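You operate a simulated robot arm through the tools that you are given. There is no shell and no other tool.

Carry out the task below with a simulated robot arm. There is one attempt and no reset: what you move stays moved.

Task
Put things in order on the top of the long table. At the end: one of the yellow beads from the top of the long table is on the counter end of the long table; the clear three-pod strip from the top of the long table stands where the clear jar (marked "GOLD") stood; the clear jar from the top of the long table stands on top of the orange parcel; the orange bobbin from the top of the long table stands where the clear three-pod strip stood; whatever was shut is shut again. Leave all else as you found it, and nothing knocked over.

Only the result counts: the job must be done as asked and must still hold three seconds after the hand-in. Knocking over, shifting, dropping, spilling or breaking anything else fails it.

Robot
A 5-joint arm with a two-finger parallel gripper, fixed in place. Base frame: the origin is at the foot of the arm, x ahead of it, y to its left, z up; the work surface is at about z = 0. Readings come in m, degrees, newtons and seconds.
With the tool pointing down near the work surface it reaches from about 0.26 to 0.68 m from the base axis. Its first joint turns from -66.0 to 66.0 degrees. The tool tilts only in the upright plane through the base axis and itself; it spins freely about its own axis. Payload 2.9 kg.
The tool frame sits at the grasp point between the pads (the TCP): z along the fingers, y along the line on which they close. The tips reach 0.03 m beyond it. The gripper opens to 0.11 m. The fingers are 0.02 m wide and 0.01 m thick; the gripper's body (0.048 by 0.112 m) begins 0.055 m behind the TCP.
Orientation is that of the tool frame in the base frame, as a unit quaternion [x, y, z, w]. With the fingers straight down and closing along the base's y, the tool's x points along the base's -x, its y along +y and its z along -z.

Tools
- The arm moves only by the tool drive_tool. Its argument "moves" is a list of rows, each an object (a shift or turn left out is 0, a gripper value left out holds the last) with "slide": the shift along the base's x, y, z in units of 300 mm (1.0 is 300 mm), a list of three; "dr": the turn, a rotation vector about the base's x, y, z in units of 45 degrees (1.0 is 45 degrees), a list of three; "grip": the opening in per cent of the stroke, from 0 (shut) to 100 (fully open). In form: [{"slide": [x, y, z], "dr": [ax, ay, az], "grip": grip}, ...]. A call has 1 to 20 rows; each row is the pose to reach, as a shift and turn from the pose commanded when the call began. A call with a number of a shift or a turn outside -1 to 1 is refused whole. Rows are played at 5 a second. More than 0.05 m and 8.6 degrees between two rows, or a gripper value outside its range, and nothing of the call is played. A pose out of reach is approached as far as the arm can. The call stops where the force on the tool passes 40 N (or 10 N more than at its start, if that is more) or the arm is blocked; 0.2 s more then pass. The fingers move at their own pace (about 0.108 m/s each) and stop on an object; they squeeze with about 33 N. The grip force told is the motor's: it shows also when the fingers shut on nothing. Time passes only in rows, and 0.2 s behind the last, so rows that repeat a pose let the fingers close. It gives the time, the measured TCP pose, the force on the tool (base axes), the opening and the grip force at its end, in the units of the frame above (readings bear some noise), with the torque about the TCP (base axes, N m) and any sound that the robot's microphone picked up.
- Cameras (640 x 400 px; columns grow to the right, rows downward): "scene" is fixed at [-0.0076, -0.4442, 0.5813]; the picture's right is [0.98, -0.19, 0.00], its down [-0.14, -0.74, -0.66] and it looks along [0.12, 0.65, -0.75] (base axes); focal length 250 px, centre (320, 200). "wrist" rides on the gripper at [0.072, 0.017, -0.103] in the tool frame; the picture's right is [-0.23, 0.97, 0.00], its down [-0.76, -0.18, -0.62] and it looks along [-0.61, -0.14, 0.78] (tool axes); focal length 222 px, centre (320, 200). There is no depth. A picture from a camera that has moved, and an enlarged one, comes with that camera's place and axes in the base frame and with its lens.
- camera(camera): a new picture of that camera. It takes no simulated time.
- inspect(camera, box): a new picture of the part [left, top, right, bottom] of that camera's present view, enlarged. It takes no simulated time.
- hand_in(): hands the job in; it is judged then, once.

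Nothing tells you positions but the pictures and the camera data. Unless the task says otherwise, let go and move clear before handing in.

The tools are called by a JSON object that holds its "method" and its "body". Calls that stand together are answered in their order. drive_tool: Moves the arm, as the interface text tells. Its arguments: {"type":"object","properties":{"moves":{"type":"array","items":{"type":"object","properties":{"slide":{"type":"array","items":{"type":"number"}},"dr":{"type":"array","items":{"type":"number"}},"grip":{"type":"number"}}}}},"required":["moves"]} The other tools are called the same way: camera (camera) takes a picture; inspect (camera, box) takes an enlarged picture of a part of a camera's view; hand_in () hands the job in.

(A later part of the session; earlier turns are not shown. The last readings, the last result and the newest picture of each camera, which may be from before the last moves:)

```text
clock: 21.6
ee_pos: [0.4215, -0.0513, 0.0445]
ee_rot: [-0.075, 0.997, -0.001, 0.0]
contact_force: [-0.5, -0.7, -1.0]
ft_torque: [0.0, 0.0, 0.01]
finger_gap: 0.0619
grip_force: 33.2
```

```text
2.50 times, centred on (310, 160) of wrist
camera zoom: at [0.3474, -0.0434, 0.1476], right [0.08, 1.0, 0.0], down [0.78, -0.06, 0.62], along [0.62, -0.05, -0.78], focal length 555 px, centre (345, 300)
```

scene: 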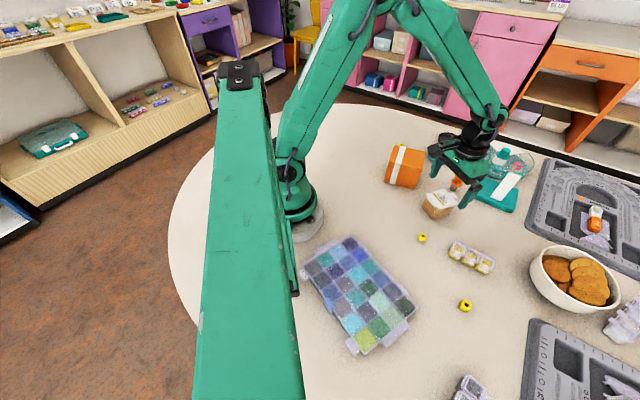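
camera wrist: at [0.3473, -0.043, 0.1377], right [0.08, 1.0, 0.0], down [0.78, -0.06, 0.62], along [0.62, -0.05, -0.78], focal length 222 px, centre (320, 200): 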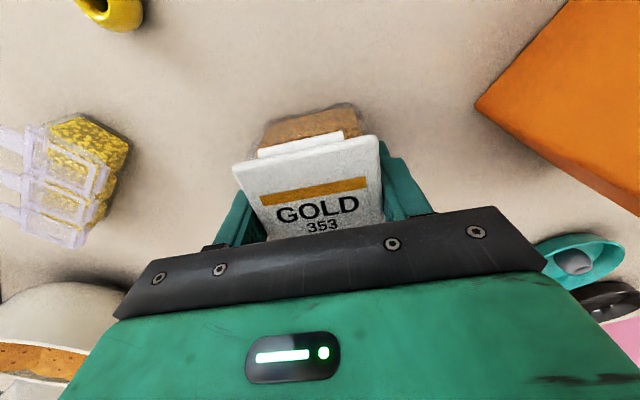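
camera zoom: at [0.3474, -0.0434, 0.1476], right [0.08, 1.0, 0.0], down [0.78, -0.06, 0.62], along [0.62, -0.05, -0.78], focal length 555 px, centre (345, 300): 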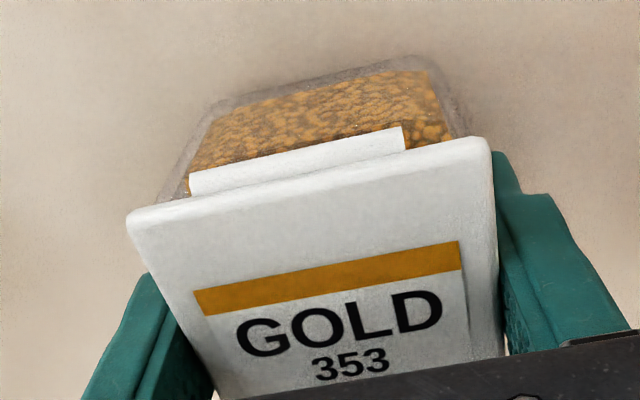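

The jar lifted cleanly with the lid shut, weighing about 100 g. I'll raise it, carry it over the parcel's centre and turn it -41° to line up with the parcel.

{"method": "drive_tool", "body": {"moves": [{"slide": [0, 0, 0.1], "grip": 0}, {"slide": [0, 0, 0.2], "grip": 0}, {"slide": [0, 0, 0.3], "grip": 0}, {"slide": [0, 0, 0.4], "grip": 0}, {"slide": [0, 0, 0.485], "grip": 0}, {"slide": [-0.021, 0.073, 0.485], "dr": [0, 0, -0.13], "grip": 0}, {"slide": [-0.042, 0.147, 0.485], "dr": [0, 0, -0.26], "grip": 0}, {"slide": [-0.063, 0.22, 0.485], "dr": [0, 0, -0.39], "grip": 0}, {"slide": [-0.084, 0.293, 0.485], "dr": [0, 0, -0.52], "grip": 0}, {"slide": [-0.105, 0.366, 0.485], "dr": [0, 0, -0.65], "grip": 0}, {"slide": [-0.126, 0.44, 0.485], "dr": [0, 0, -0.78], "grip": 0}, {"slide": [-0.147, 0.513, 0.485], "dr": [0, 0, -0.911], "grip": 0}, {"slide": [-0.147, 0.513, 0.485], "dr": [0, 0, -0.911], "grip": 0}]}}

{"method": "camera", "body": {"camera": "wrist"}}

{"method": "inspect", "body": {"camera": "scene", "box": [365, 90, 465, 190]}}

```text
clock: 24.4
ee_pos: [0.3768, 0.1021, 0.1901]
ee_rot: [0.279, 0.96, 0.0, 0.0]
contact_force: [-0.1, -0.1, -2.0]
ft_torque: [0.02, -0.02, 0.01]
finger_gap: 0.0618
grip_force: 33.3
```

```text
taken
camera wrist: at [0.3246, 0.1577, 0.2932], right [0.71, 0.7, 0.0], down [0.55, -0.56, 0.62], along [0.44, -0.45, -0.78], focal length 222 px, centre (320, 200)
```

wrist: 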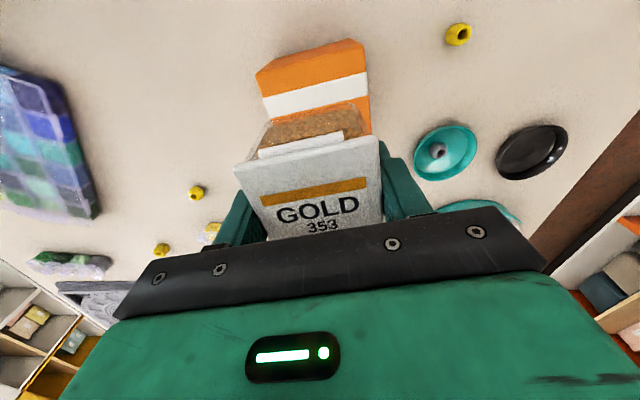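

```text
4.00 times, centred on (415, 140) of scene
camera zoom: at [-0.0076, -0.4442, 0.5813], right [0.98, -0.19, 0.0], down [-0.14, -0.74, -0.66], along [0.12, 0.65, -0.75], focal length 1001 px, centre (-60, 440)
```

zoom: 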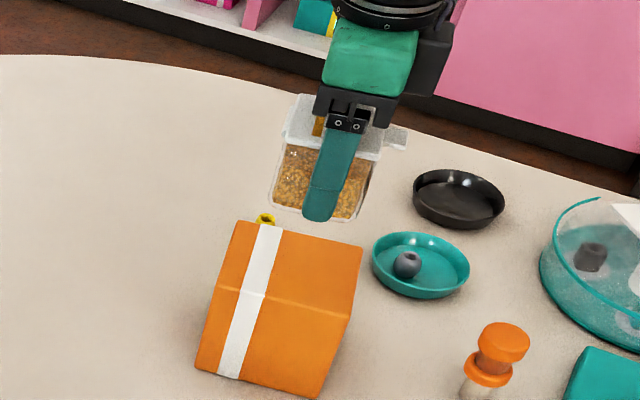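

The jar hangs over the parcel, lined up with its edges. I'll zoom in to check the parcel's corners against the jar before lowering.

{"method": "inspect", "body": {"camera": "wrist", "box": [220, 20, 400, 200]}}

{"method": "inspect", "body": {"camera": "scene", "box": [370, 105, 450, 195]}}

```text
2.22 times, centred on (310, 110) of wrist
camera zoom: at [0.3246, 0.1577, 0.2932], right [0.71, 0.7, 0.0], down [0.55, -0.56, 0.62], along [0.44, -0.45, -0.78], focal length 494 px, centre (342, 400)
```

zoom: 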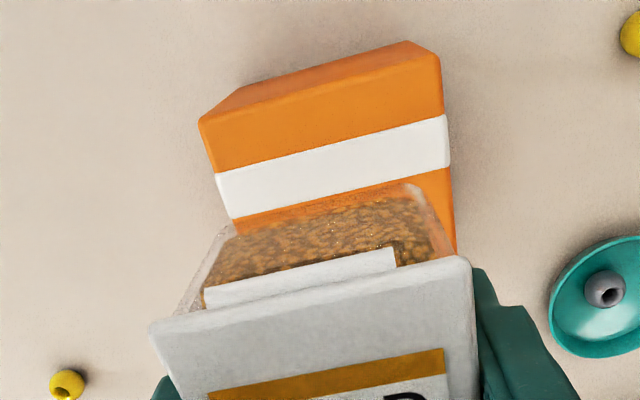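

```text
4.44 times, centred on (410, 150) of scene
camera zoom: at [-0.0076, -0.4442, 0.5813], right [0.98, -0.19, 0.0], down [-0.14, -0.74, -0.66], along [0.12, 0.65, -0.75], focal length 1112 px, centre (-80, 422)
```

zoom: 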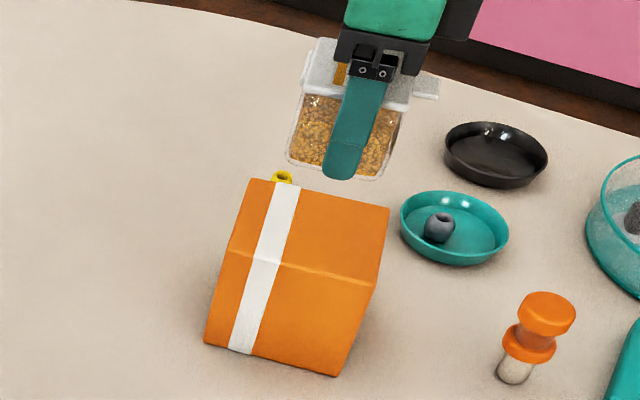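

Jar and parcel centres agree within about 2 mm. I'll lower the jar to just above the parcel top.

{"method": "drive_tool", "body": {"moves": [{"slide": [0.003, 0.004, -0.08], "grip": 0}, {"slide": [0.003, 0.004, -0.15], "grip": 0}, {"slide": [0.003, 0.004, -0.19], "grip": 0}, {"slide": [0.003, 0.004, -0.203], "grip": 0}, {"slide": [0.003, 0.004, -0.203], "grip": 0}]}}

{"method": "inspect", "body": {"camera": "scene", "box": [370, 105, 450, 195]}}

```text
clock: 25.6
ee_pos: [0.3779, 0.1034, 0.1279]
ee_rot: [0.279, 0.96, 0.0, 0.001]
contact_force: [0.6, 0.0, -1.3]
ft_torque: [-0.03, 0.0, 0.0]
finger_gap: 0.0615
grip_force: 33.0
```

```text
4.44 times, centred on (410, 150) of scene
camera zoom: at [-0.0076, -0.4442, 0.5813], right [0.98, -0.19, 0.0], down [-0.14, -0.74, -0.66], along [0.12, 0.65, -0.75], focal length 1112 px, centre (-80, 422)
```

zoom: 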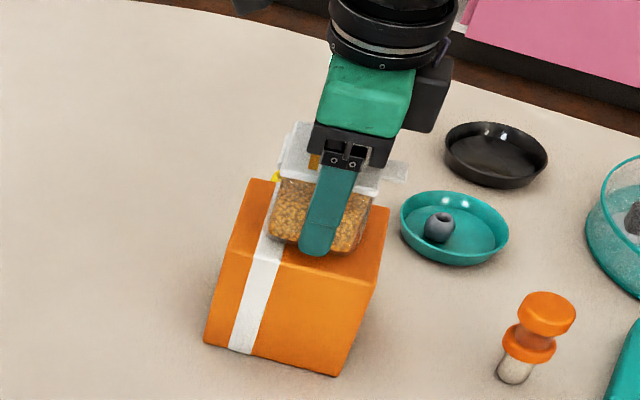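

The jar hovers just above the top with no contact yet. I'll step down a millimetre at a time until I feel it touch.

{"method": "drive_tool", "body": {"moves": [{"slide": [0, 0, -0.0035], "grip": 0}, {"slide": [0, 0, -0.005], "grip": 0}, {"slide": [0, 0, -0.005], "grip": 0}]}}

{"method": "drive_tool", "body": {"moves": [{"slide": [0, 0, -0.003], "grip": 0}, {"slide": [0, 0, -0.003], "grip": 0}]}}

```text
clock: 26.4
ee_pos: [0.3787, 0.1046, 0.1271]
ee_rot: [0.279, 0.96, 0.0, -0.001]
contact_force: [-0.2, -0.2, -1.3]
ft_torque: [0.01, 0.0, 0.01]
finger_gap: 0.0619
grip_force: 32.9
```

```text
clock: 27.0
ee_pos: [0.3783, 0.105, 0.126]
ee_rot: [0.279, 0.96, 0.0, 0.0]
contact_force: [0.2, 0.2, -1.4]
ft_torque: [0.0, -0.03, 0.0]
finger_gap: 0.0617
grip_force: 32.9
```

{"method": "drive_tool", "body": {"moves": [{"slide": [0, 0, -0.003], "grip": 0}, {"slide": [0, 0, -0.003], "grip": 0}]}}

{"method": "drive_tool", "body": {"moves": [{"slide": [0, 0, -0.003], "grip": 0}, {"slide": [0, 0, -0.003], "grip": 0}]}}

{"method": "inspect", "body": {"camera": "scene", "box": [390, 130, 430, 175]}}

```text
clock: 27.6
ee_pos: [0.3781, 0.1047, 0.1257]
ee_rot: [0.279, 0.96, 0.0, 0.0]
contact_force: [-0.1, 0.2, -2.6]
ft_torque: [-0.03, -0.01, 0.01]
finger_gap: 0.0619
grip_force: 33.1
```

```text
clock: 28.2
ee_pos: [0.3788, 0.1047, 0.1255]
ee_rot: [0.279, 0.96, -0.001, 0.0]
contact_force: [-0.8, 0.2, -1.5]
ft_torque: [0.01, -0.04, 0.0]
finger_gap: 0.0619
grip_force: 33.5
```

```text
8.89 times, centred on (410, 152) of scene
camera zoom: at [-0.0076, -0.4442, 0.5813], right [0.98, -0.19, 0.0], down [-0.14, -0.74, -0.66], along [0.12, 0.65, -0.75], focal length 2225 px, centre (-480, 622)
```

zoom: 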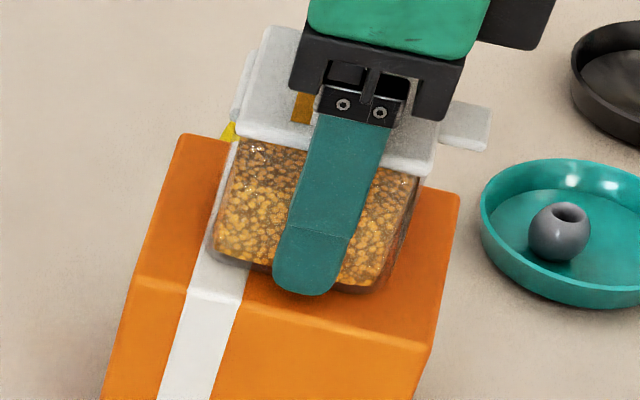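

No contact yet, so I'll keep creeping down.

{"method": "drive_tool", "body": {"moves": [{"slide": [0, 0, -0.004], "grip": 0}, {"slide": [0, 0, -0.004], "grip": 0}]}}

{"method": "drive_tool", "body": {"moves": [{"slide": [0, 0, -0.004], "grip": 0}, {"slide": [0, 0, -0.004], "grip": 0}]}}

```text
clock: 28.8
ee_pos: [0.3797, 0.1061, 0.1254]
ee_rot: [0.278, 0.96, 0.0, 0.0]
contact_force: [-4.0, -5.3, 13.9]
ft_torque: [-0.18, 0.41, 0.02]
finger_gap: 0.062
grip_force: 33.1
```

```text
clock: 29.4
ee_pos: [0.3792, 0.1056, 0.124]
ee_rot: [0.279, 0.96, 0.002, 0.001]
contact_force: [-7.1, 4.8, 24.0]
ft_torque: [-0.13, 0.18, -0.02]
finger_gap: 0.0618
grip_force: 32.4
```

Contact felt at 14–24 N. I'll back off about a millimetre to relieve the load, then open the fingers gradually.

{"method": "drive_tool", "body": {"moves": [{"slide": [0, 0, 0.005], "grip": 0}, {"slide": [0, 0, 0.005], "grip": 0}]}}

```text
clock: 30.0
ee_pos: [0.3778, 0.1053, 0.1252]
ee_rot: [0.28, 0.96, 0.0, -0.001]
contact_force: [0.7, 0.2, 1.4]
ft_torque: [0.01, -0.18, -0.02]
finger_gap: 0.0617
grip_force: 33.2
```

{"method": "drive_tool", "body": {"moves": [{"grip": 58}, {"grip": 61}, {"grip": 66}, {"grip": 75}, {"grip": 85}, {"grip": 85}]}}

{"method": "inspect", "body": {"camera": "scene", "box": [370, 105, 450, 195]}}

{"method": "camera", "body": {"camera": "wrist"}}

```text
clock: 31.4
ee_pos: [0.3793, 0.1038, 0.1256]
ee_rot: [0.279, 0.96, 0.0, 0.001]
contact_force: [0.3, -0.4, -0.6]
ft_torque: [0.01, -0.02, -0.03]
finger_gap: 0.0936
grip_force: 0.1
```

```text
4.44 times, centred on (410, 150) of scene
camera zoom: at [-0.0076, -0.4442, 0.5813], right [0.98, -0.19, 0.0], down [-0.14, -0.74, -0.66], along [0.12, 0.65, -0.75], focal length 1112 px, centre (-80, 422)
```

zoom: 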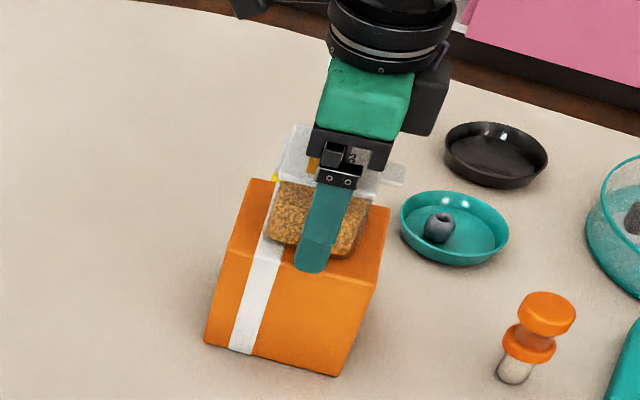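

```text
taken
camera wrist: at [0.327, 0.1593, 0.2279], right [0.71, 0.7, 0.0], down [0.55, -0.56, 0.62], along [0.44, -0.44, -0.78], focal length 222 px, centre (320, 200)
```

wrist: 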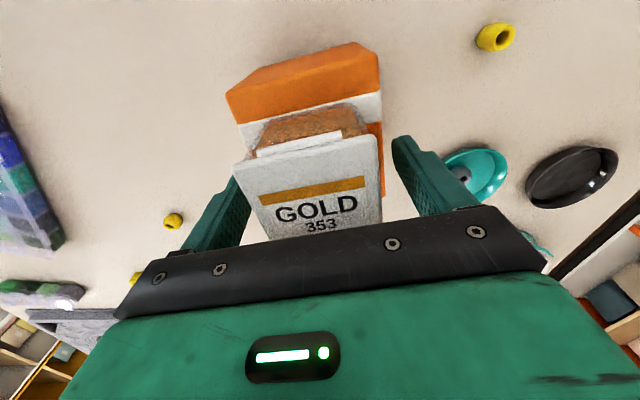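

The jar has been released and stands on the parcel. I'll open fully and rise straight up, then verify.

{"method": "drive_tool", "body": {"moves": [{"slide": [0, 0, 0.03], "grip": 90}, {"slide": [0, 0, 0.1], "grip": 100}, {"slide": [0, 0, 0.25], "grip": 100}, {"slide": [0, 0, 0.4], "grip": 100}, {"slide": [0, 0, 0.5], "grip": 100}, {"slide": [0, 0, 0.5], "grip": 100}]}}

{"method": "inspect", "body": {"camera": "scene", "box": [370, 115, 450, 195]}}

{"method": "inspect", "body": {"camera": "wrist", "box": [220, 20, 420, 200]}}

```text
clock: 32.8
ee_pos: [0.379, 0.1054, 0.2744]
ee_rot: [0.279, 0.96, 0.001, 0.0]
contact_force: [0.1, -0.7, 0.0]
ft_torque: [0.03, 0.02, -0.02]
finger_gap: 0.1099
grip_force: 0.0
```

```text
5.00 times, centred on (410, 155) of scene
camera zoom: at [-0.0076, -0.4442, 0.5813], right [0.98, -0.19, 0.0], down [-0.14, -0.74, -0.66], along [0.12, 0.65, -0.75], focal length 1252 px, centre (-130, 425)
```

zoom: 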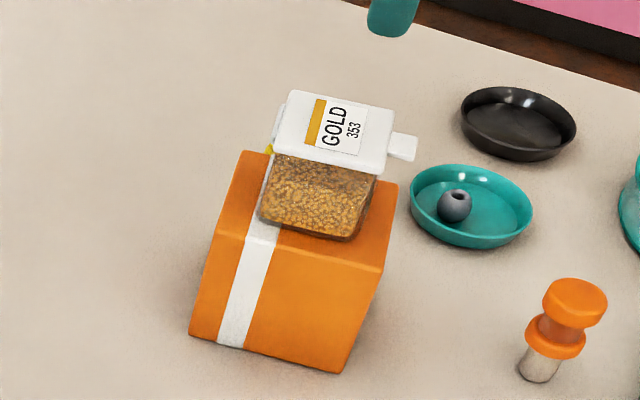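

```text
2.22 times, centred on (320, 110) of wrist
camera zoom: at [0.3283, 0.1593, 0.3773], right [0.71, 0.7, 0.0], down [0.55, -0.56, 0.62], along [0.44, -0.44, -0.78], focal length 494 px, centre (320, 400)
```

zoom: 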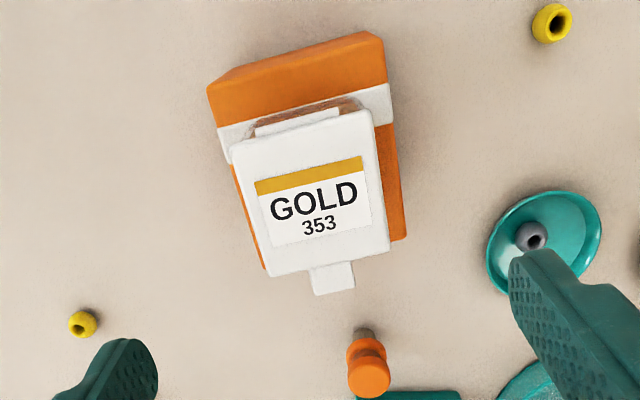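

The jar stands squarely on the parcel with the lid shut. Next is the strip: I'll move over it and spin so that the fingers close along its long axis, clear of the tabs.

{"method": "drive_tool", "body": {"moves": [{"slide": [0.01, -0.1, 0], "dr": [0, 0, 0.15]}, {"slide": [0.03, -0.22, 0], "dr": [0, 0, 0.3]}, {"slide": [0.05, -0.34, 0], "dr": [0, 0, 0.45]}, {"slide": [0.07, -0.46, 0], "dr": [0, 0, 0.6]}, {"slide": [0.09, -0.58, -0.02], "dr": [0, 0, 0.75]}, {"slide": [0.11, -0.7, -0.05], "dr": [0, 0, 0.87]}]}}

{"method": "drive_tool", "body": {"moves": [{"slide": [0.01, -0.1, -0.05], "dr": [0, 0, 0.15]}, {"slide": [0.02, -0.2, -0.1], "dr": [0, 0, 0.3]}, {"slide": [0.027, -0.3, -0.2], "dr": [0, 0, 0.45]}, {"slide": [0.027, -0.367, -0.33], "dr": [0, 0, 0.6]}, {"slide": [0.027, -0.367, -0.4], "dr": [0, 0, 0.75]}, {"slide": [0.027, -0.367, -0.45], "dr": [0, 0, 0.84]}, {"slide": [0.027, -0.367, -0.45], "dr": [0, 0, 0.84]}]}}

{"method": "camera", "body": {"camera": "wrist"}}

{"method": "inspect", "body": {"camera": "scene", "box": [430, 200, 530, 300]}}

```text
clock: 34.2
ee_pos: [0.4151, -0.1079, 0.2625]
ee_rot: [-0.06, 0.998, 0.0, 0.0]
contact_force: [-0.6, -0.1, 0.3]
ft_torque: [0.0, 0.01, 0.01]
finger_gap: 0.1097
grip_force: 0.0
```

```text
clock: 35.8
ee_pos: [0.4189, -0.2178, 0.1242]
ee_rot: [-0.38, 0.925, 0.0, 0.0]
contact_force: [0.3, 0.4, -0.5]
ft_torque: [0.0, 0.0, -0.01]
finger_gap: 0.1099
grip_force: 0.2
```

```text
taken
camera wrist: at [0.3555, -0.2553, 0.2271], right [-0.52, 0.85, 0.0], down [0.67, 0.41, 0.62], along [0.53, 0.33, -0.78], focal length 222 px, centre (320, 200)
```

wrist: 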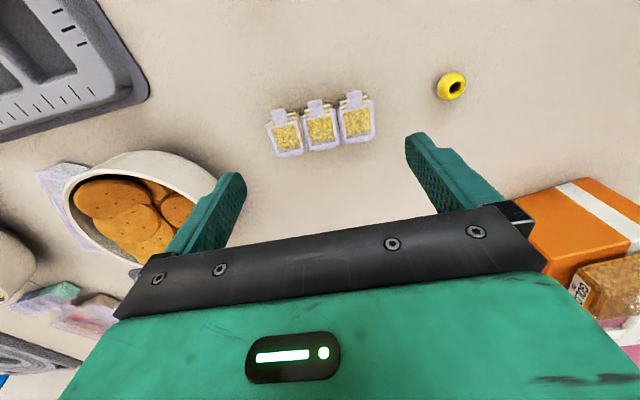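

```text
4.00 times, centred on (480, 250) of scene
camera zoom: at [-0.0076, -0.4442, 0.5813], right [0.98, -0.19, 0.0], down [-0.14, -0.74, -0.66], along [0.12, 0.65, -0.75], focal length 1001 px, centre (-320, 0)
```

zoom: 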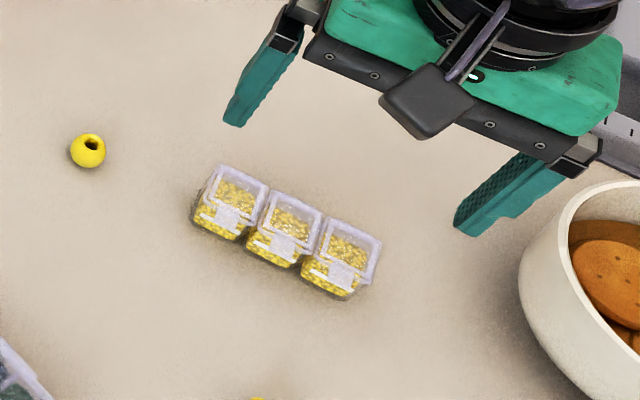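

The tool is over the strip at the right heading, and the bowl rim stays about 4 cm from the nearest finger. I'll zoom in to refine centring along the strip.

{"method": "inspect", "body": {"camera": "wrist", "box": [255, 70, 395, 180]}}

```text
3.64 times, centred on (325, 125) of wrist
camera zoom: at [0.3555, -0.2553, 0.2271], right [-0.52, 0.85, 0.0], down [0.67, 0.41, 0.62], along [0.53, 0.33, -0.78], focal length 808 px, centre (302, 473)
```

zoom: 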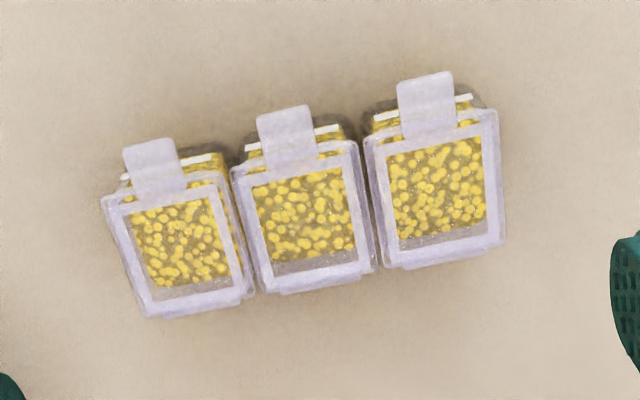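

The strip's centre is refined to about (0.421, -0.214), leaving about 6.5 mm of room at each end. I'll descend to finger depth.

{"method": "drive_tool", "body": {"moves": [{"slide": [0.007, 0.008, -0.1], "dr": [0, 0, -0.018]}, {"slide": [0.007, 0.008, -0.18], "dr": [0, 0, -0.018]}, {"slide": [0.007, 0.008, -0.24], "dr": [0, 0, -0.018]}, {"slide": [0.007, 0.008, -0.28], "dr": [0, 0, -0.018]}, {"slide": [0.007, 0.008, -0.3], "dr": [0, 0, -0.018]}, {"slide": [0.007, 0.008, -0.3], "dr": [0, 0, -0.018]}]}}

{"method": "camera", "body": {"camera": "wrist"}}

{"method": "inspect", "body": {"camera": "scene", "box": [430, 200, 530, 300]}}

```text
clock: 37.2
ee_pos: [0.4235, -0.2148, 0.0342]
ee_rot: [-0.372, 0.928, -0.001, 0.0]
contact_force: [0.0, 0.7, -0.5]
ft_torque: [-0.01, -0.04, 0.01]
finger_gap: 0.1101
grip_force: 0.1
```

```text
taken
camera wrist: at [0.3589, -0.251, 0.1373], right [-0.51, 0.86, 0.0], down [0.67, 0.4, 0.62], along [0.54, 0.32, -0.78], focal length 222 px, centre (320, 200)
```

wrist: 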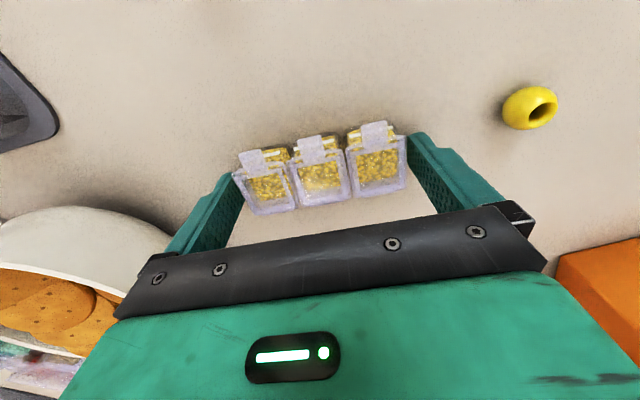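

```text
4.00 times, centred on (480, 250) of scene
camera zoom: at [-0.0076, -0.4442, 0.5813], right [0.98, -0.19, 0.0], down [-0.14, -0.74, -0.66], along [0.12, 0.65, -0.75], focal length 1001 px, centre (-320, 0)
```

zoom: 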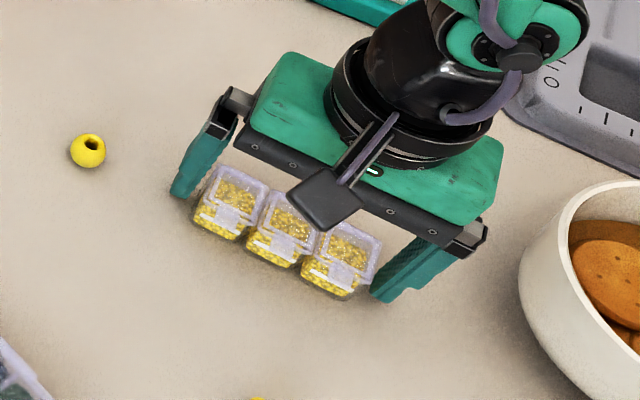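

The fingers straddle both ends and the alignment checks out. I'll close.

{"method": "drive_tool", "body": {"moves": [{"grip": 92}, {"grip": 84}, {"grip": 70}, {"grip": 0}, {"grip": 0}]}}

{"method": "camera", "body": {"camera": "wrist"}}

{"method": "inspect", "body": {"camera": "scene", "box": [430, 200, 530, 300]}}

```text
clock: 38.4
ee_pos: [0.4217, -0.2147, 0.0338]
ee_rot: [-0.372, 0.928, 0.0, 0.0]
contact_force: [0.1, 0.5, 0.1]
ft_torque: [0.0, 0.01, 0.01]
finger_gap: 0.0971
grip_force: 32.8
```

```text
taken
camera wrist: at [0.3589, -0.2509, 0.1374], right [-0.51, 0.86, 0.0], down [0.67, 0.4, 0.62], along [0.54, 0.32, -0.78], focal length 222 px, centre (320, 200)
```

wrist: 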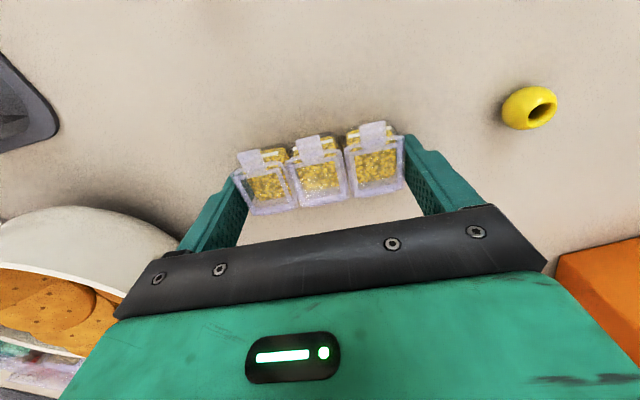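

```text
4.00 times, centred on (480, 250) of scene
camera zoom: at [-0.0076, -0.4442, 0.5813], right [0.98, -0.19, 0.0], down [-0.14, -0.74, -0.66], along [0.12, 0.65, -0.75], focal length 1001 px, centre (-320, 0)
```

zoom: 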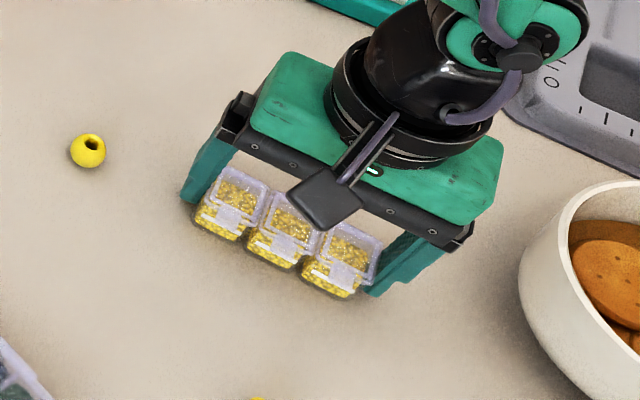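

The strip is gripped end to end at 97 mm. I'll lift a little to check that it stays level and shut.

{"method": "drive_tool", "body": {"moves": [{"slide": [0, 0, 0.01], "grip": 0}, {"slide": [0, 0, 0.025], "grip": 0}, {"slide": [0, 0, 0.04], "grip": 0}, {"slide": [0, 0, 0.04], "grip": 0}]}}

{"method": "inspect", "body": {"camera": "wrist", "box": [190, 80, 450, 240]}}

{"method": "inspect", "body": {"camera": "scene", "box": [430, 200, 530, 300]}}

```text
clock: 39.4
ee_pos: [0.4225, -0.2152, 0.0466]
ee_rot: [-0.372, 0.928, -0.001, 0.0]
contact_force: [0.5, 0.7, -0.7]
ft_torque: [-0.02, 0.0, 0.02]
finger_gap: 0.0974
grip_force: 33.4
```

```text
2.46 times, centred on (320, 160) of wrist
camera zoom: at [0.3587, -0.2508, 0.1498], right [-0.51, 0.86, 0.0], down [0.67, 0.4, 0.62], along [0.54, 0.32, -0.78], focal length 547 px, centre (320, 298)
```

zoom: 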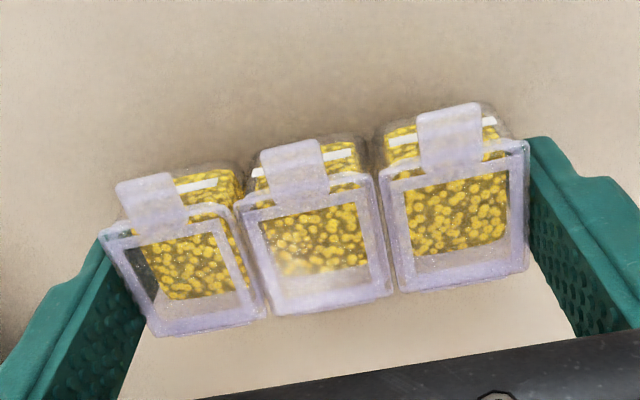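

```text
4.00 times, centred on (480, 250) of scene
camera zoom: at [-0.0076, -0.4442, 0.5813], right [0.98, -0.19, 0.0], down [-0.14, -0.74, -0.66], along [0.12, 0.65, -0.75], focal length 1001 px, centre (-320, 0)
```

zoom: 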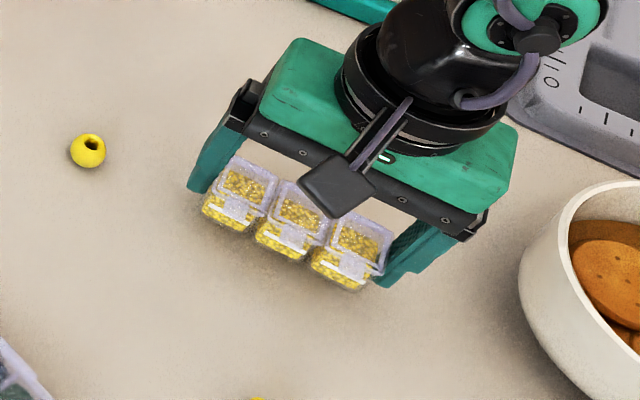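

The strip is level and shut. I'll carry it at a safe height to the jar's old spot, keeping its heading.

{"method": "drive_tool", "body": {"moves": [{"slide": [0, 0, 0.1], "grip": 0}, {"slide": [0, 0, 0.2], "grip": 0}, {"slide": [0, 0.05, 0.28], "grip": 0}, {"slide": [-0.003, 0.15, 0.28], "grip": 0}, {"slide": [-0.006, 0.26, 0.28], "grip": 0}, {"slide": [-0.009, 0.37, 0.28], "grip": 0}, {"slide": [-0.011, 0.47, 0.28], "grip": 0}, {"slide": [-0.0133, 0.5517, 0.28], "grip": 0}, {"slide": [-0.0133, 0.5517, 0.2], "grip": 0}, {"slide": [-0.0133, 0.5517, 0.1], "grip": 0}, {"slide": [-0.0133, 0.5517, 0.02], "grip": 0}, {"slide": [-0.0133, 0.5517, 0.02], "grip": 0}]}}

{"method": "camera", "body": {"camera": "wrist"}}

{"method": "inspect", "body": {"camera": "scene", "box": [390, 130, 500, 240]}}

```text
clock: 42.0
ee_pos: [0.4178, -0.0455, 0.0534]
ee_rot: [-0.372, 0.928, 0.0, -0.001]
contact_force: [0.2, 0.2, 0.1]
ft_torque: [-0.01, 0.0, 0.02]
finger_gap: 0.0973
grip_force: 33.3
```

```text
taken
camera wrist: at [0.353, -0.0821, 0.1561], right [-0.51, 0.86, 0.0], down [0.67, 0.4, 0.62], along [0.54, 0.32, -0.78], focal length 222 px, centre (320, 200)
```

wrist: 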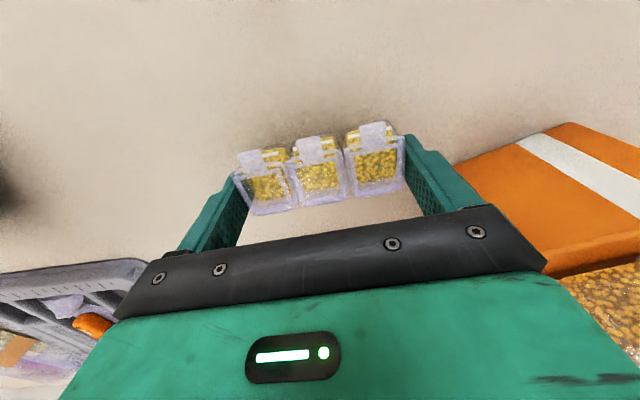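

```text
3.64 times, centred on (445, 185) of scene
camera zoom: at [-0.0076, -0.4442, 0.5813], right [0.98, -0.19, 0.0], down [-0.14, -0.74, -0.66], along [0.12, 0.65, -0.75], focal length 910 px, centre (-134, 254)
```

zoom: 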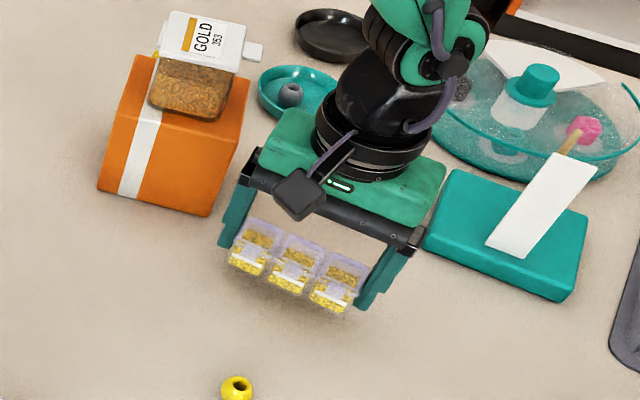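

I'm about 3 mm off in y, so I'll correct that and lower to just above the table.

{"method": "drive_tool", "body": {"moves": [{"slide": [0.0057, -0.0107, 0], "grip": 0}, {"slide": [0.0057, -0.0107, -0.03], "grip": 0}, {"slide": [0.0057, -0.0107, -0.055], "grip": 0}, {"slide": [0.0057, -0.0107, -0.06], "grip": 0}, {"slide": [0.0057, -0.0107, -0.06], "grip": 0}]}}

{"method": "inspect", "body": {"camera": "wrist", "box": [190, 80, 450, 240]}}

{"method": "inspect", "body": {"camera": "scene", "box": [410, 165, 474, 229]}}

```text
clock: 43.2
ee_pos: [0.4193, -0.0506, 0.0348]
ee_rot: [-0.371, 0.929, 0.0, 0.0]
contact_force: [1.3, 0.0, -0.7]
ft_torque: [0.0, -0.03, 0.01]
finger_gap: 0.0972
grip_force: 32.9
```

```text
2.46 times, centred on (320, 160) of wrist
camera zoom: at [0.3557, -0.0867, 0.1374], right [-0.51, 0.86, 0.0], down [0.67, 0.4, 0.62], along [0.54, 0.32, -0.78], focal length 547 px, centre (320, 298)
```

zoom: 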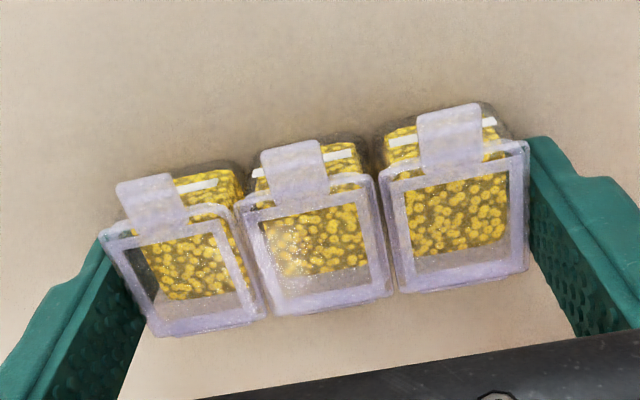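

```text
6.25 times, centred on (442, 197) of scene
camera zoom: at [-0.0076, -0.4442, 0.5813], right [0.98, -0.19, 0.0], down [-0.14, -0.74, -0.66], along [0.12, 0.65, -0.75], focal length 1564 px, centre (-442, 219)
```

zoom: 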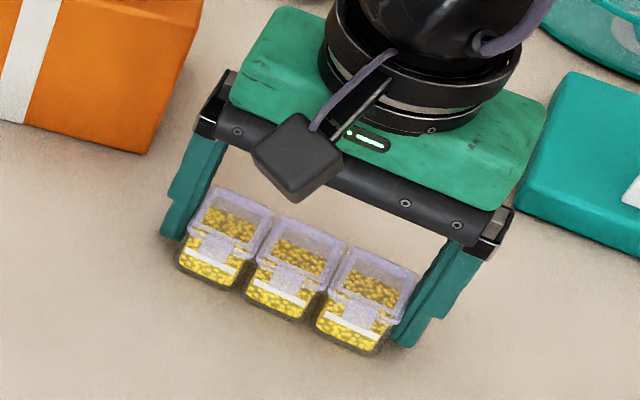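

The strip is within about 2 mm of the jar's old centre. I'll nudge it slightly and set it down in small steps.

{"method": "drive_tool", "body": {"moves": [{"slide": [-0.004, 0.004, 0], "grip": 0}, {"slide": [-0.004, 0.004, -0.002], "grip": 0}, {"slide": [-0.004, 0.004, -0.002], "grip": 0}]}}

{"method": "drive_tool", "body": {"moves": [{"slide": [0, 0, -0.002], "grip": 0}, {"slide": [0, 0, -0.002], "grip": 0}]}}

```text
clock: 44.0
ee_pos: [0.4198, -0.0485, 0.0346]
ee_rot: [-0.372, 0.928, 0.0, 0.0]
contact_force: [-0.3, -1.2, 2.5]
ft_torque: [0.14, 0.1, 0.0]
finger_gap: 0.0972
grip_force: 33.5
```

```text
clock: 44.6
ee_pos: [0.4191, -0.0491, 0.0342]
ee_rot: [-0.372, 0.928, 0.0, 0.002]
contact_force: [0.4, 4.9, 14.2]
ft_torque: [0.5, 0.38, -0.13]
finger_gap: 0.0973
grip_force: 33.1
```

It's in contact with the table. I'll relieve the load slightly, then open fully and check before rising.

{"method": "drive_tool", "body": {"moves": [{"slide": [0, 0, 0.0025], "grip": 0}, {"slide": [0, 0, 0.0025], "grip": 0}]}}

{"method": "drive_tool", "body": {"moves": [{"grip": 90}, {"grip": 94}, {"grip": 100}, {"grip": 100}, {"grip": 100}]}}

{"method": "camera", "body": {"camera": "wrist"}}

{"method": "inspect", "body": {"camera": "scene", "box": [410, 165, 474, 229]}}

```text
clock: 45.2
ee_pos: [0.4178, -0.0505, 0.0346]
ee_rot: [-0.372, 0.928, -0.001, 0.0]
contact_force: [4.3, 2.9, 13.8]
ft_torque: [0.28, 0.19, -0.12]
finger_gap: 0.0974
grip_force: 32.7
```

```text
clock: 46.4
ee_pos: [0.4186, -0.0499, 0.0345]
ee_rot: [-0.372, 0.928, 0.0, 0.0]
contact_force: [0.4, -0.1, -0.1]
ft_torque: [-0.01, -0.02, -0.04]
finger_gap: 0.1103
grip_force: 0.0
```

```text
taken
camera wrist: at [0.3538, -0.0864, 0.1367], right [-0.51, 0.86, 0.0], down [0.67, 0.4, 0.62], along [0.54, 0.32, -0.78], focal length 222 px, centre (320, 200)
```

wrist: 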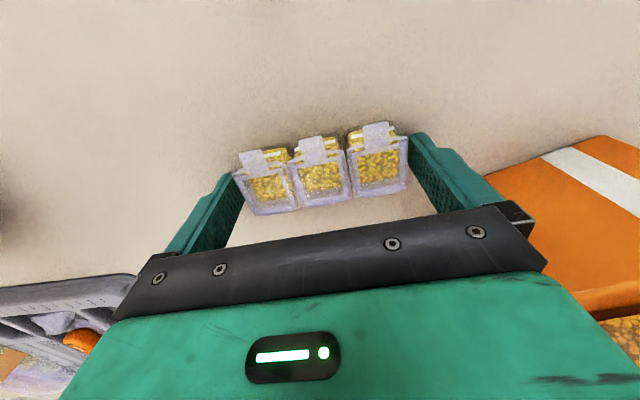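

```text
6.25 times, centred on (442, 197) of scene
camera zoom: at [-0.0076, -0.4442, 0.5813], right [0.98, -0.19, 0.0], down [-0.14, -0.74, -0.66], along [0.12, 0.65, -0.75], focal length 1564 px, centre (-442, 219)
```

zoom: 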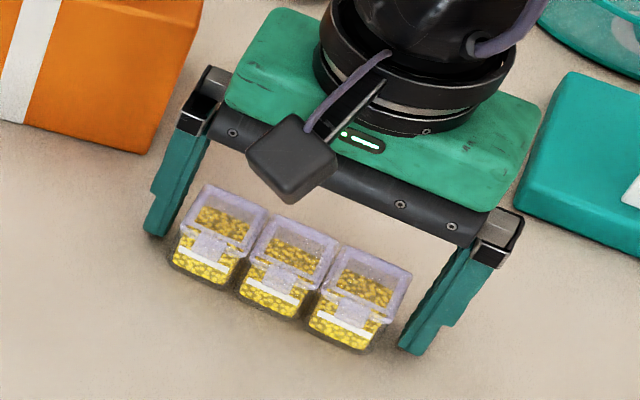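

The strip is free and flat. I'll rise straight up and check the placement.

{"method": "drive_tool", "body": {"moves": [{"slide": [0, 0, 0.03]}, {"slide": [0, 0, 0.08]}, {"slide": [0, 0, 0.16]}, {"slide": [0, 0, 0.3]}, {"slide": [0, 0, 0.45]}, {"slide": [0, 0, 0.6]}, {"slide": [0, 0, 0.6]}]}}

{"method": "camera", "body": {"camera": "wrist"}}

{"method": "inspect", "body": {"camera": "scene", "box": [410, 165, 474, 229]}}

{"method": "inspect", "body": {"camera": "wrist", "box": [260, 60, 400, 170]}}

```text
clock: 48.0
ee_pos: [0.4176, -0.052, 0.2173]
ee_rot: [-0.372, 0.928, 0.0, 0.0]
contact_force: [-0.4, -0.5, -0.4]
ft_torque: [-0.02, 0.0, 0.01]
finger_gap: 0.1099
grip_force: 0.2
```

```text
taken
camera wrist: at [0.353, -0.0885, 0.3199], right [-0.51, 0.86, 0.0], down [0.67, 0.4, 0.62], along [0.54, 0.32, -0.78], focal length 222 px, centre (320, 200)
```

wrist: 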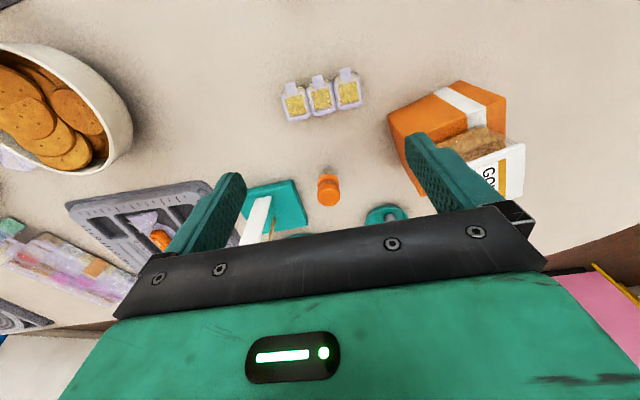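

```text
6.25 times, centred on (442, 197) of scene
camera zoom: at [-0.0076, -0.4442, 0.5813], right [0.98, -0.19, 0.0], down [-0.14, -0.74, -0.66], along [0.12, 0.65, -0.75], focal length 1564 px, centre (-442, 219)
```

zoom: 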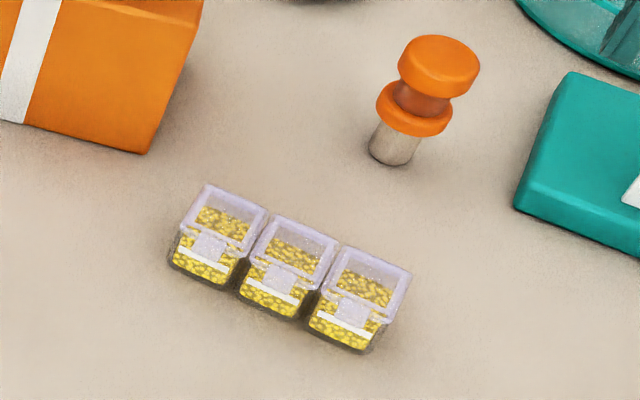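

```text
3.64 times, centred on (330, 115) of wrist
camera zoom: at [0.353, -0.0885, 0.3199], right [-0.51, 0.86, 0.0], down [0.67, 0.4, 0.62], along [0.54, 0.32, -0.78], focal length 808 px, centre (284, 509)
```

zoom: 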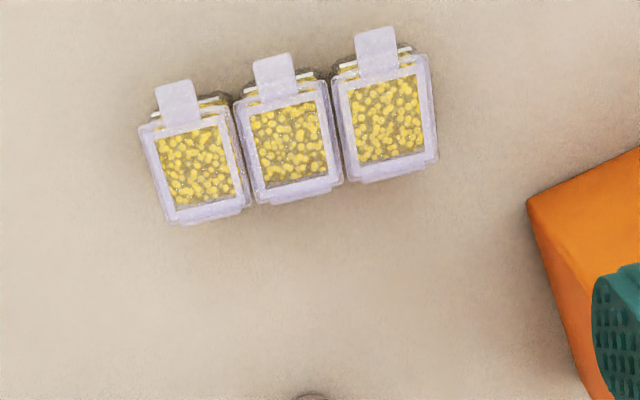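

The strip stands at (0.416, -0.048), within 2 mm of the jar's old place. Next is the bobbin: I'll zoom in to pin down its position and shape.

{"method": "inspect", "body": {"camera": "wrist", "box": [290, 150, 370, 220]}}

{"method": "inspect", "body": {"camera": "scene", "box": [440, 162, 472, 194]}}

```text
5.71 times, centred on (330, 185) of wrist
camera zoom: at [0.353, -0.0885, 0.3199], right [-0.51, 0.86, 0.0], down [0.67, 0.4, 0.62], along [0.54, 0.32, -0.78], focal length 1269 px, centre (263, 286)
```

zoom: 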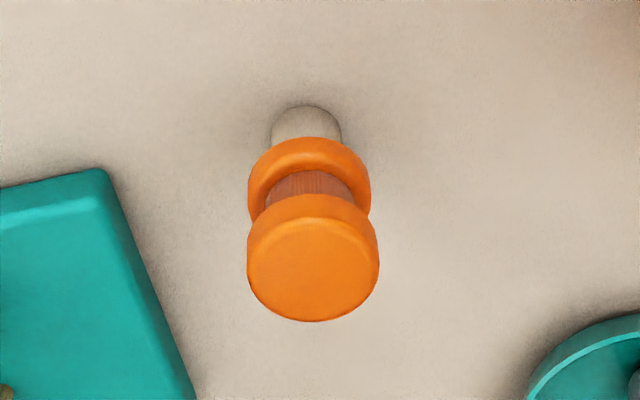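

```text
12.50 times, centred on (456, 178) of scene
camera zoom: at [-0.0076, -0.4442, 0.5813], right [0.98, -0.19, 0.0], down [-0.14, -0.74, -0.66], along [0.12, 0.65, -0.75], focal length 3129 px, centre (-1380, 475)
```

zoom: 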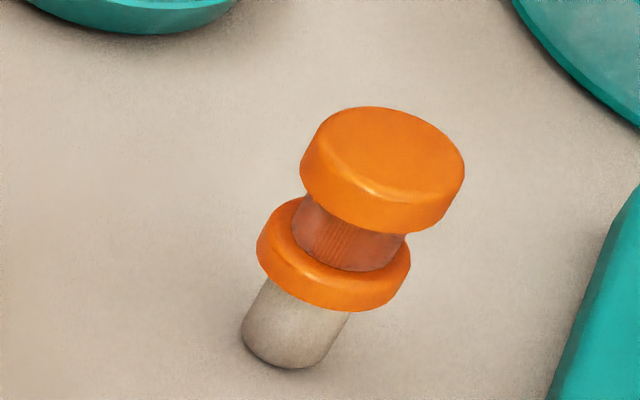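

The bobbin stands at about (0.519, 0.0235), about 60 mm tall, with 33 mm flanges on a 21 mm stem. I'll spin so that the fingers close parallel to the teal box's edge, and hover over it.

{"method": "drive_tool", "body": {"moves": [{"slide": [0.029, 0.018, 0], "dr": [0, 0, -0.165]}, {"slide": [0.058, 0.036, 0], "dr": [0, 0, -0.33]}, {"slide": [0.087, 0.054, 0], "dr": [0, 0, -0.495]}, {"slide": [0.117, 0.071, 0], "dr": [0, 0, -0.66]}, {"slide": [0.146, 0.089, 0], "dr": [0, 0, -0.825]}, {"slide": [0.175, 0.107, 0], "dr": [0, 0, -0.99]}]}}

{"method": "drive_tool", "body": {"moves": [{"slide": [0.028, 0.024, 0], "dr": [0, 0, -0.165]}, {"slide": [0.056, 0.047, 0], "dr": [0, 0, -0.33]}, {"slide": [0.083, 0.071, 0], "dr": [0, 0, -0.495]}, {"slide": [0.11, 0.094, 0], "dr": [0, 0, -0.66]}, {"slide": [0.138, 0.118, 0], "dr": [0, 0, -0.825]}, {"slide": [0.1657, 0.1413, 0], "dr": [0, 0, -0.99]}, {"slide": [0.1657, 0.1413, -0.12], "dr": [0, 0, -0.99]}, {"slide": [0.1657, 0.1413, -0.22], "dr": [0, 0, -0.99]}, {"slide": [0.1657, 0.1413, -0.22], "dr": [0, 0, -0.99], "grip": 70}, {"slide": [0.1657, 0.1413, -0.22], "dr": [0, 0, -0.99], "grip": 70}]}}

{"method": "camera", "body": {"camera": "wrist"}}

{"method": "inspect", "body": {"camera": "wrist", "box": [260, 70, 400, 200]}}

{"method": "inspect", "body": {"camera": "scene", "box": [400, 110, 520, 220]}}

```text
clock: 49.4
ee_pos: [0.4715, -0.0171, 0.2147]
ee_rot: [0.009, 1.0, 0.001, -0.001]
contact_force: [-0.1, -0.3, -0.1]
ft_torque: [0.01, -0.03, -0.01]
finger_gap: 0.1101
grip_force: 0.1
```

```text
clock: 51.6
ee_pos: [0.5211, 0.0252, 0.1502]
ee_rot: [0.386, 0.922, 0.0, 0.0]
contact_force: [0.5, -0.3, 0.7]
ft_torque: [-0.01, 0.0, 0.01]
finger_gap: 0.077
grip_force: 0.0
```

```text
taken
camera wrist: at [0.4816, 0.0903, 0.2534], right [0.85, 0.52, 0.0], down [0.41, -0.67, 0.62], along [0.33, -0.53, -0.78], focal length 222 px, centre (320, 200)
```

wrist: 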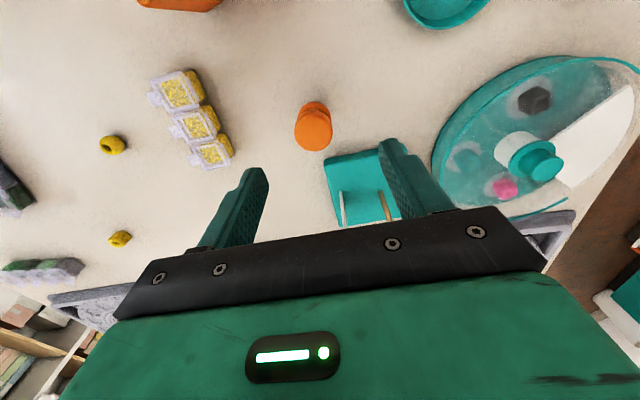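

```text
3.08 times, centred on (330, 135) of wrist
camera zoom: at [0.4816, 0.0903, 0.2534], right [0.85, 0.52, 0.0], down [0.41, -0.67, 0.62], along [0.33, -0.53, -0.78], focal length 684 px, centre (289, 400)
```

zoom: 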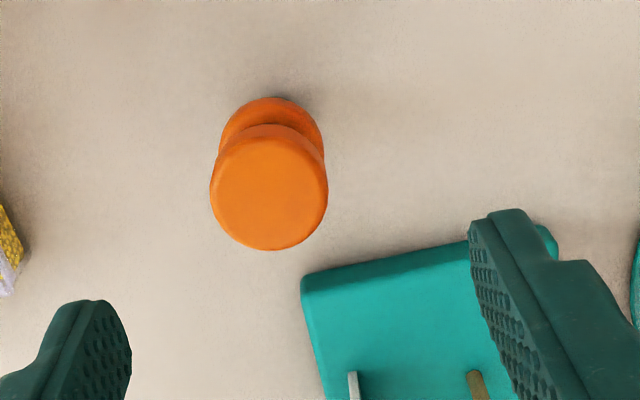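

```text
3.64 times, centred on (460, 165) of scene
camera zoom: at [-0.0076, -0.4442, 0.5813], right [0.98, -0.19, 0.0], down [-0.14, -0.74, -0.66], along [0.12, 0.65, -0.75], focal length 910 px, centre (-189, 327)
```

zoom: 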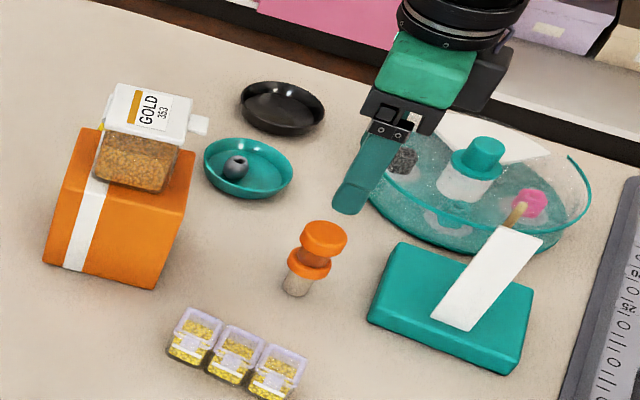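

The bobbin sits slightly off the tool centre, by about (-2, -4) mm. I'll correct and lower to just above its top for a last alignment check.

{"method": "drive_tool", "body": {"moves": [{"slide": [-0.0077, -0.0127, -0.05], "grip": 70}, {"slide": [-0.0077, -0.0127, -0.13], "grip": 70}, {"slide": [-0.0077, -0.0127, -0.16], "grip": 70}, {"slide": [-0.0077, -0.0127, -0.16], "grip": 70}]}}

{"method": "camera", "body": {"camera": "wrist"}}

{"method": "inspect", "body": {"camera": "wrist", "box": [210, 80, 430, 240]}}

{"method": "inspect", "body": {"camera": "scene", "box": [420, 140, 500, 210]}}

```text
clock: 52.6
ee_pos: [0.5164, 0.0201, 0.1005]
ee_rot: [0.386, 0.923, 0.0, 0.001]
contact_force: [0.3, 0.4, 0.6]
ft_torque: [-0.01, -0.01, 0.04]
finger_gap: 0.0772
grip_force: 0.0
```

```text
taken
camera wrist: at [0.4786, 0.0847, 0.2034], right [0.85, 0.52, 0.0], down [0.41, -0.67, 0.62], along [0.33, -0.53, -0.78], focal length 222 px, centre (320, 200)
```

wrist: 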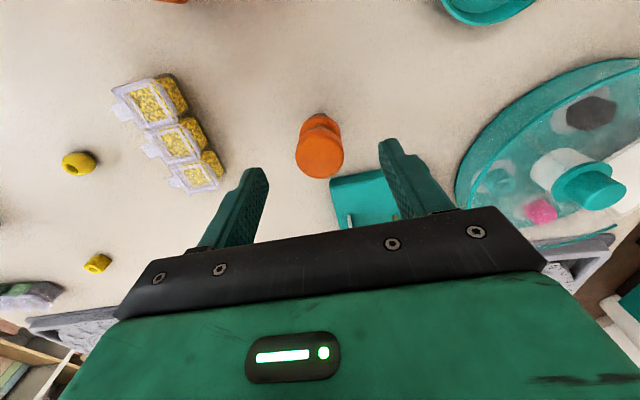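

```text
2.50 times, centred on (320, 160) of wrist
camera zoom: at [0.4786, 0.0847, 0.2034], right [0.85, 0.52, 0.0], down [0.41, -0.67, 0.62], along [0.33, -0.53, -0.78], focal length 555 px, centre (320, 300)
```

zoom: 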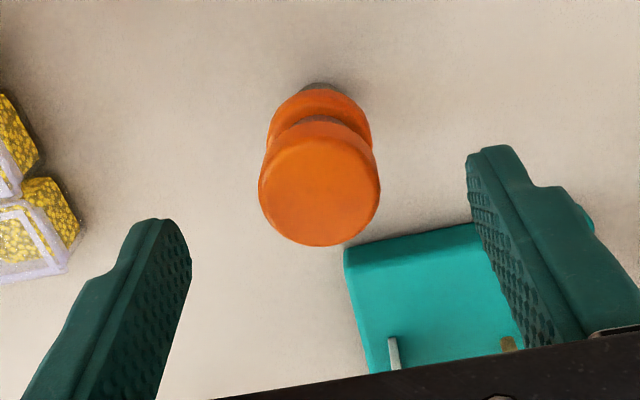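

```text
5.71 times, centred on (460, 175) of scene
camera zoom: at [-0.0076, -0.4442, 0.5813], right [0.98, -0.19, 0.0], down [-0.14, -0.74, -0.66], along [0.12, 0.65, -0.75], focal length 1430 px, centre (-480, 343)
```

zoom: 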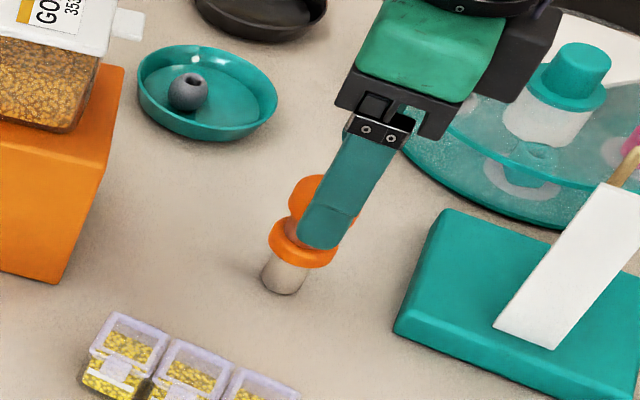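

The tool is now centred on the bobbin within 1 mm. I'll narrow the fingers and descend to grip both flanges.

{"method": "drive_tool", "body": {"moves": [{"grip": 58}, {"slide": [0, 0, -0.05], "grip": 58}, {"slide": [0, 0, -0.1], "grip": 58}, {"slide": [0, 0, -0.15], "grip": 58}, {"slide": [0, 0, -0.175], "grip": 58}, {"slide": [0, 0, -0.175], "grip": 58}]}}

{"method": "inspect", "body": {"camera": "wrist", "box": [210, 80, 430, 240]}}

{"method": "inspect", "body": {"camera": "scene", "box": [420, 140, 500, 210]}}

```text
clock: 54.0
ee_pos: [0.5175, 0.0207, 0.0485]
ee_rot: [0.387, 0.922, 0.0, 0.0]
contact_force: [0.2, 0.9, 0.2]
ft_torque: [0.0, -0.01, -0.03]
finger_gap: 0.064
grip_force: 0.0
```

```text
2.50 times, centred on (320, 160) of wrist
camera zoom: at [0.4781, 0.0854, 0.1516], right [0.85, 0.52, 0.0], down [0.41, -0.67, 0.62], along [0.33, -0.53, -0.78], focal length 555 px, centre (320, 300)
```

zoom: 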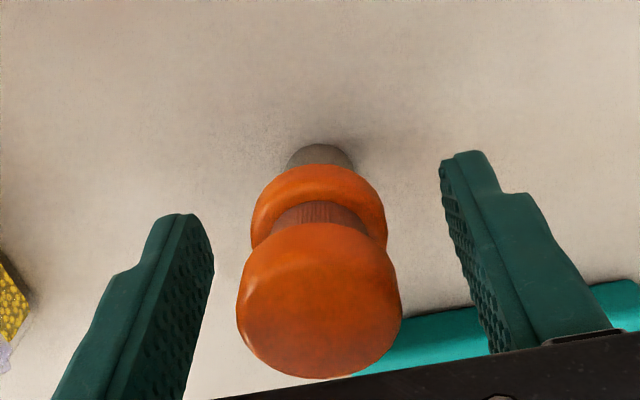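

```text
5.71 times, centred on (460, 175) of scene
camera zoom: at [-0.0076, -0.4442, 0.5813], right [0.98, -0.19, 0.0], down [-0.14, -0.74, -0.66], along [0.12, 0.65, -0.75], focal length 1430 px, centre (-480, 343)
```

zoom: 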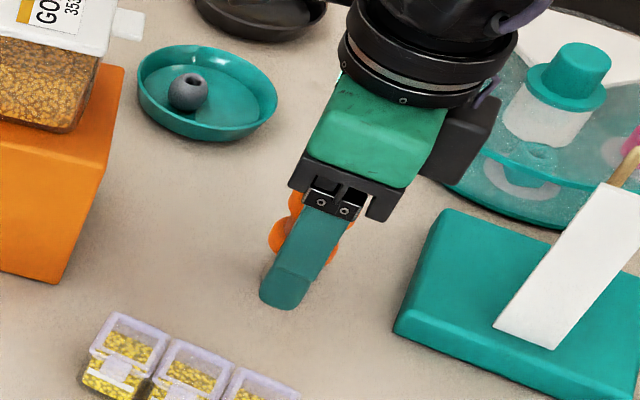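

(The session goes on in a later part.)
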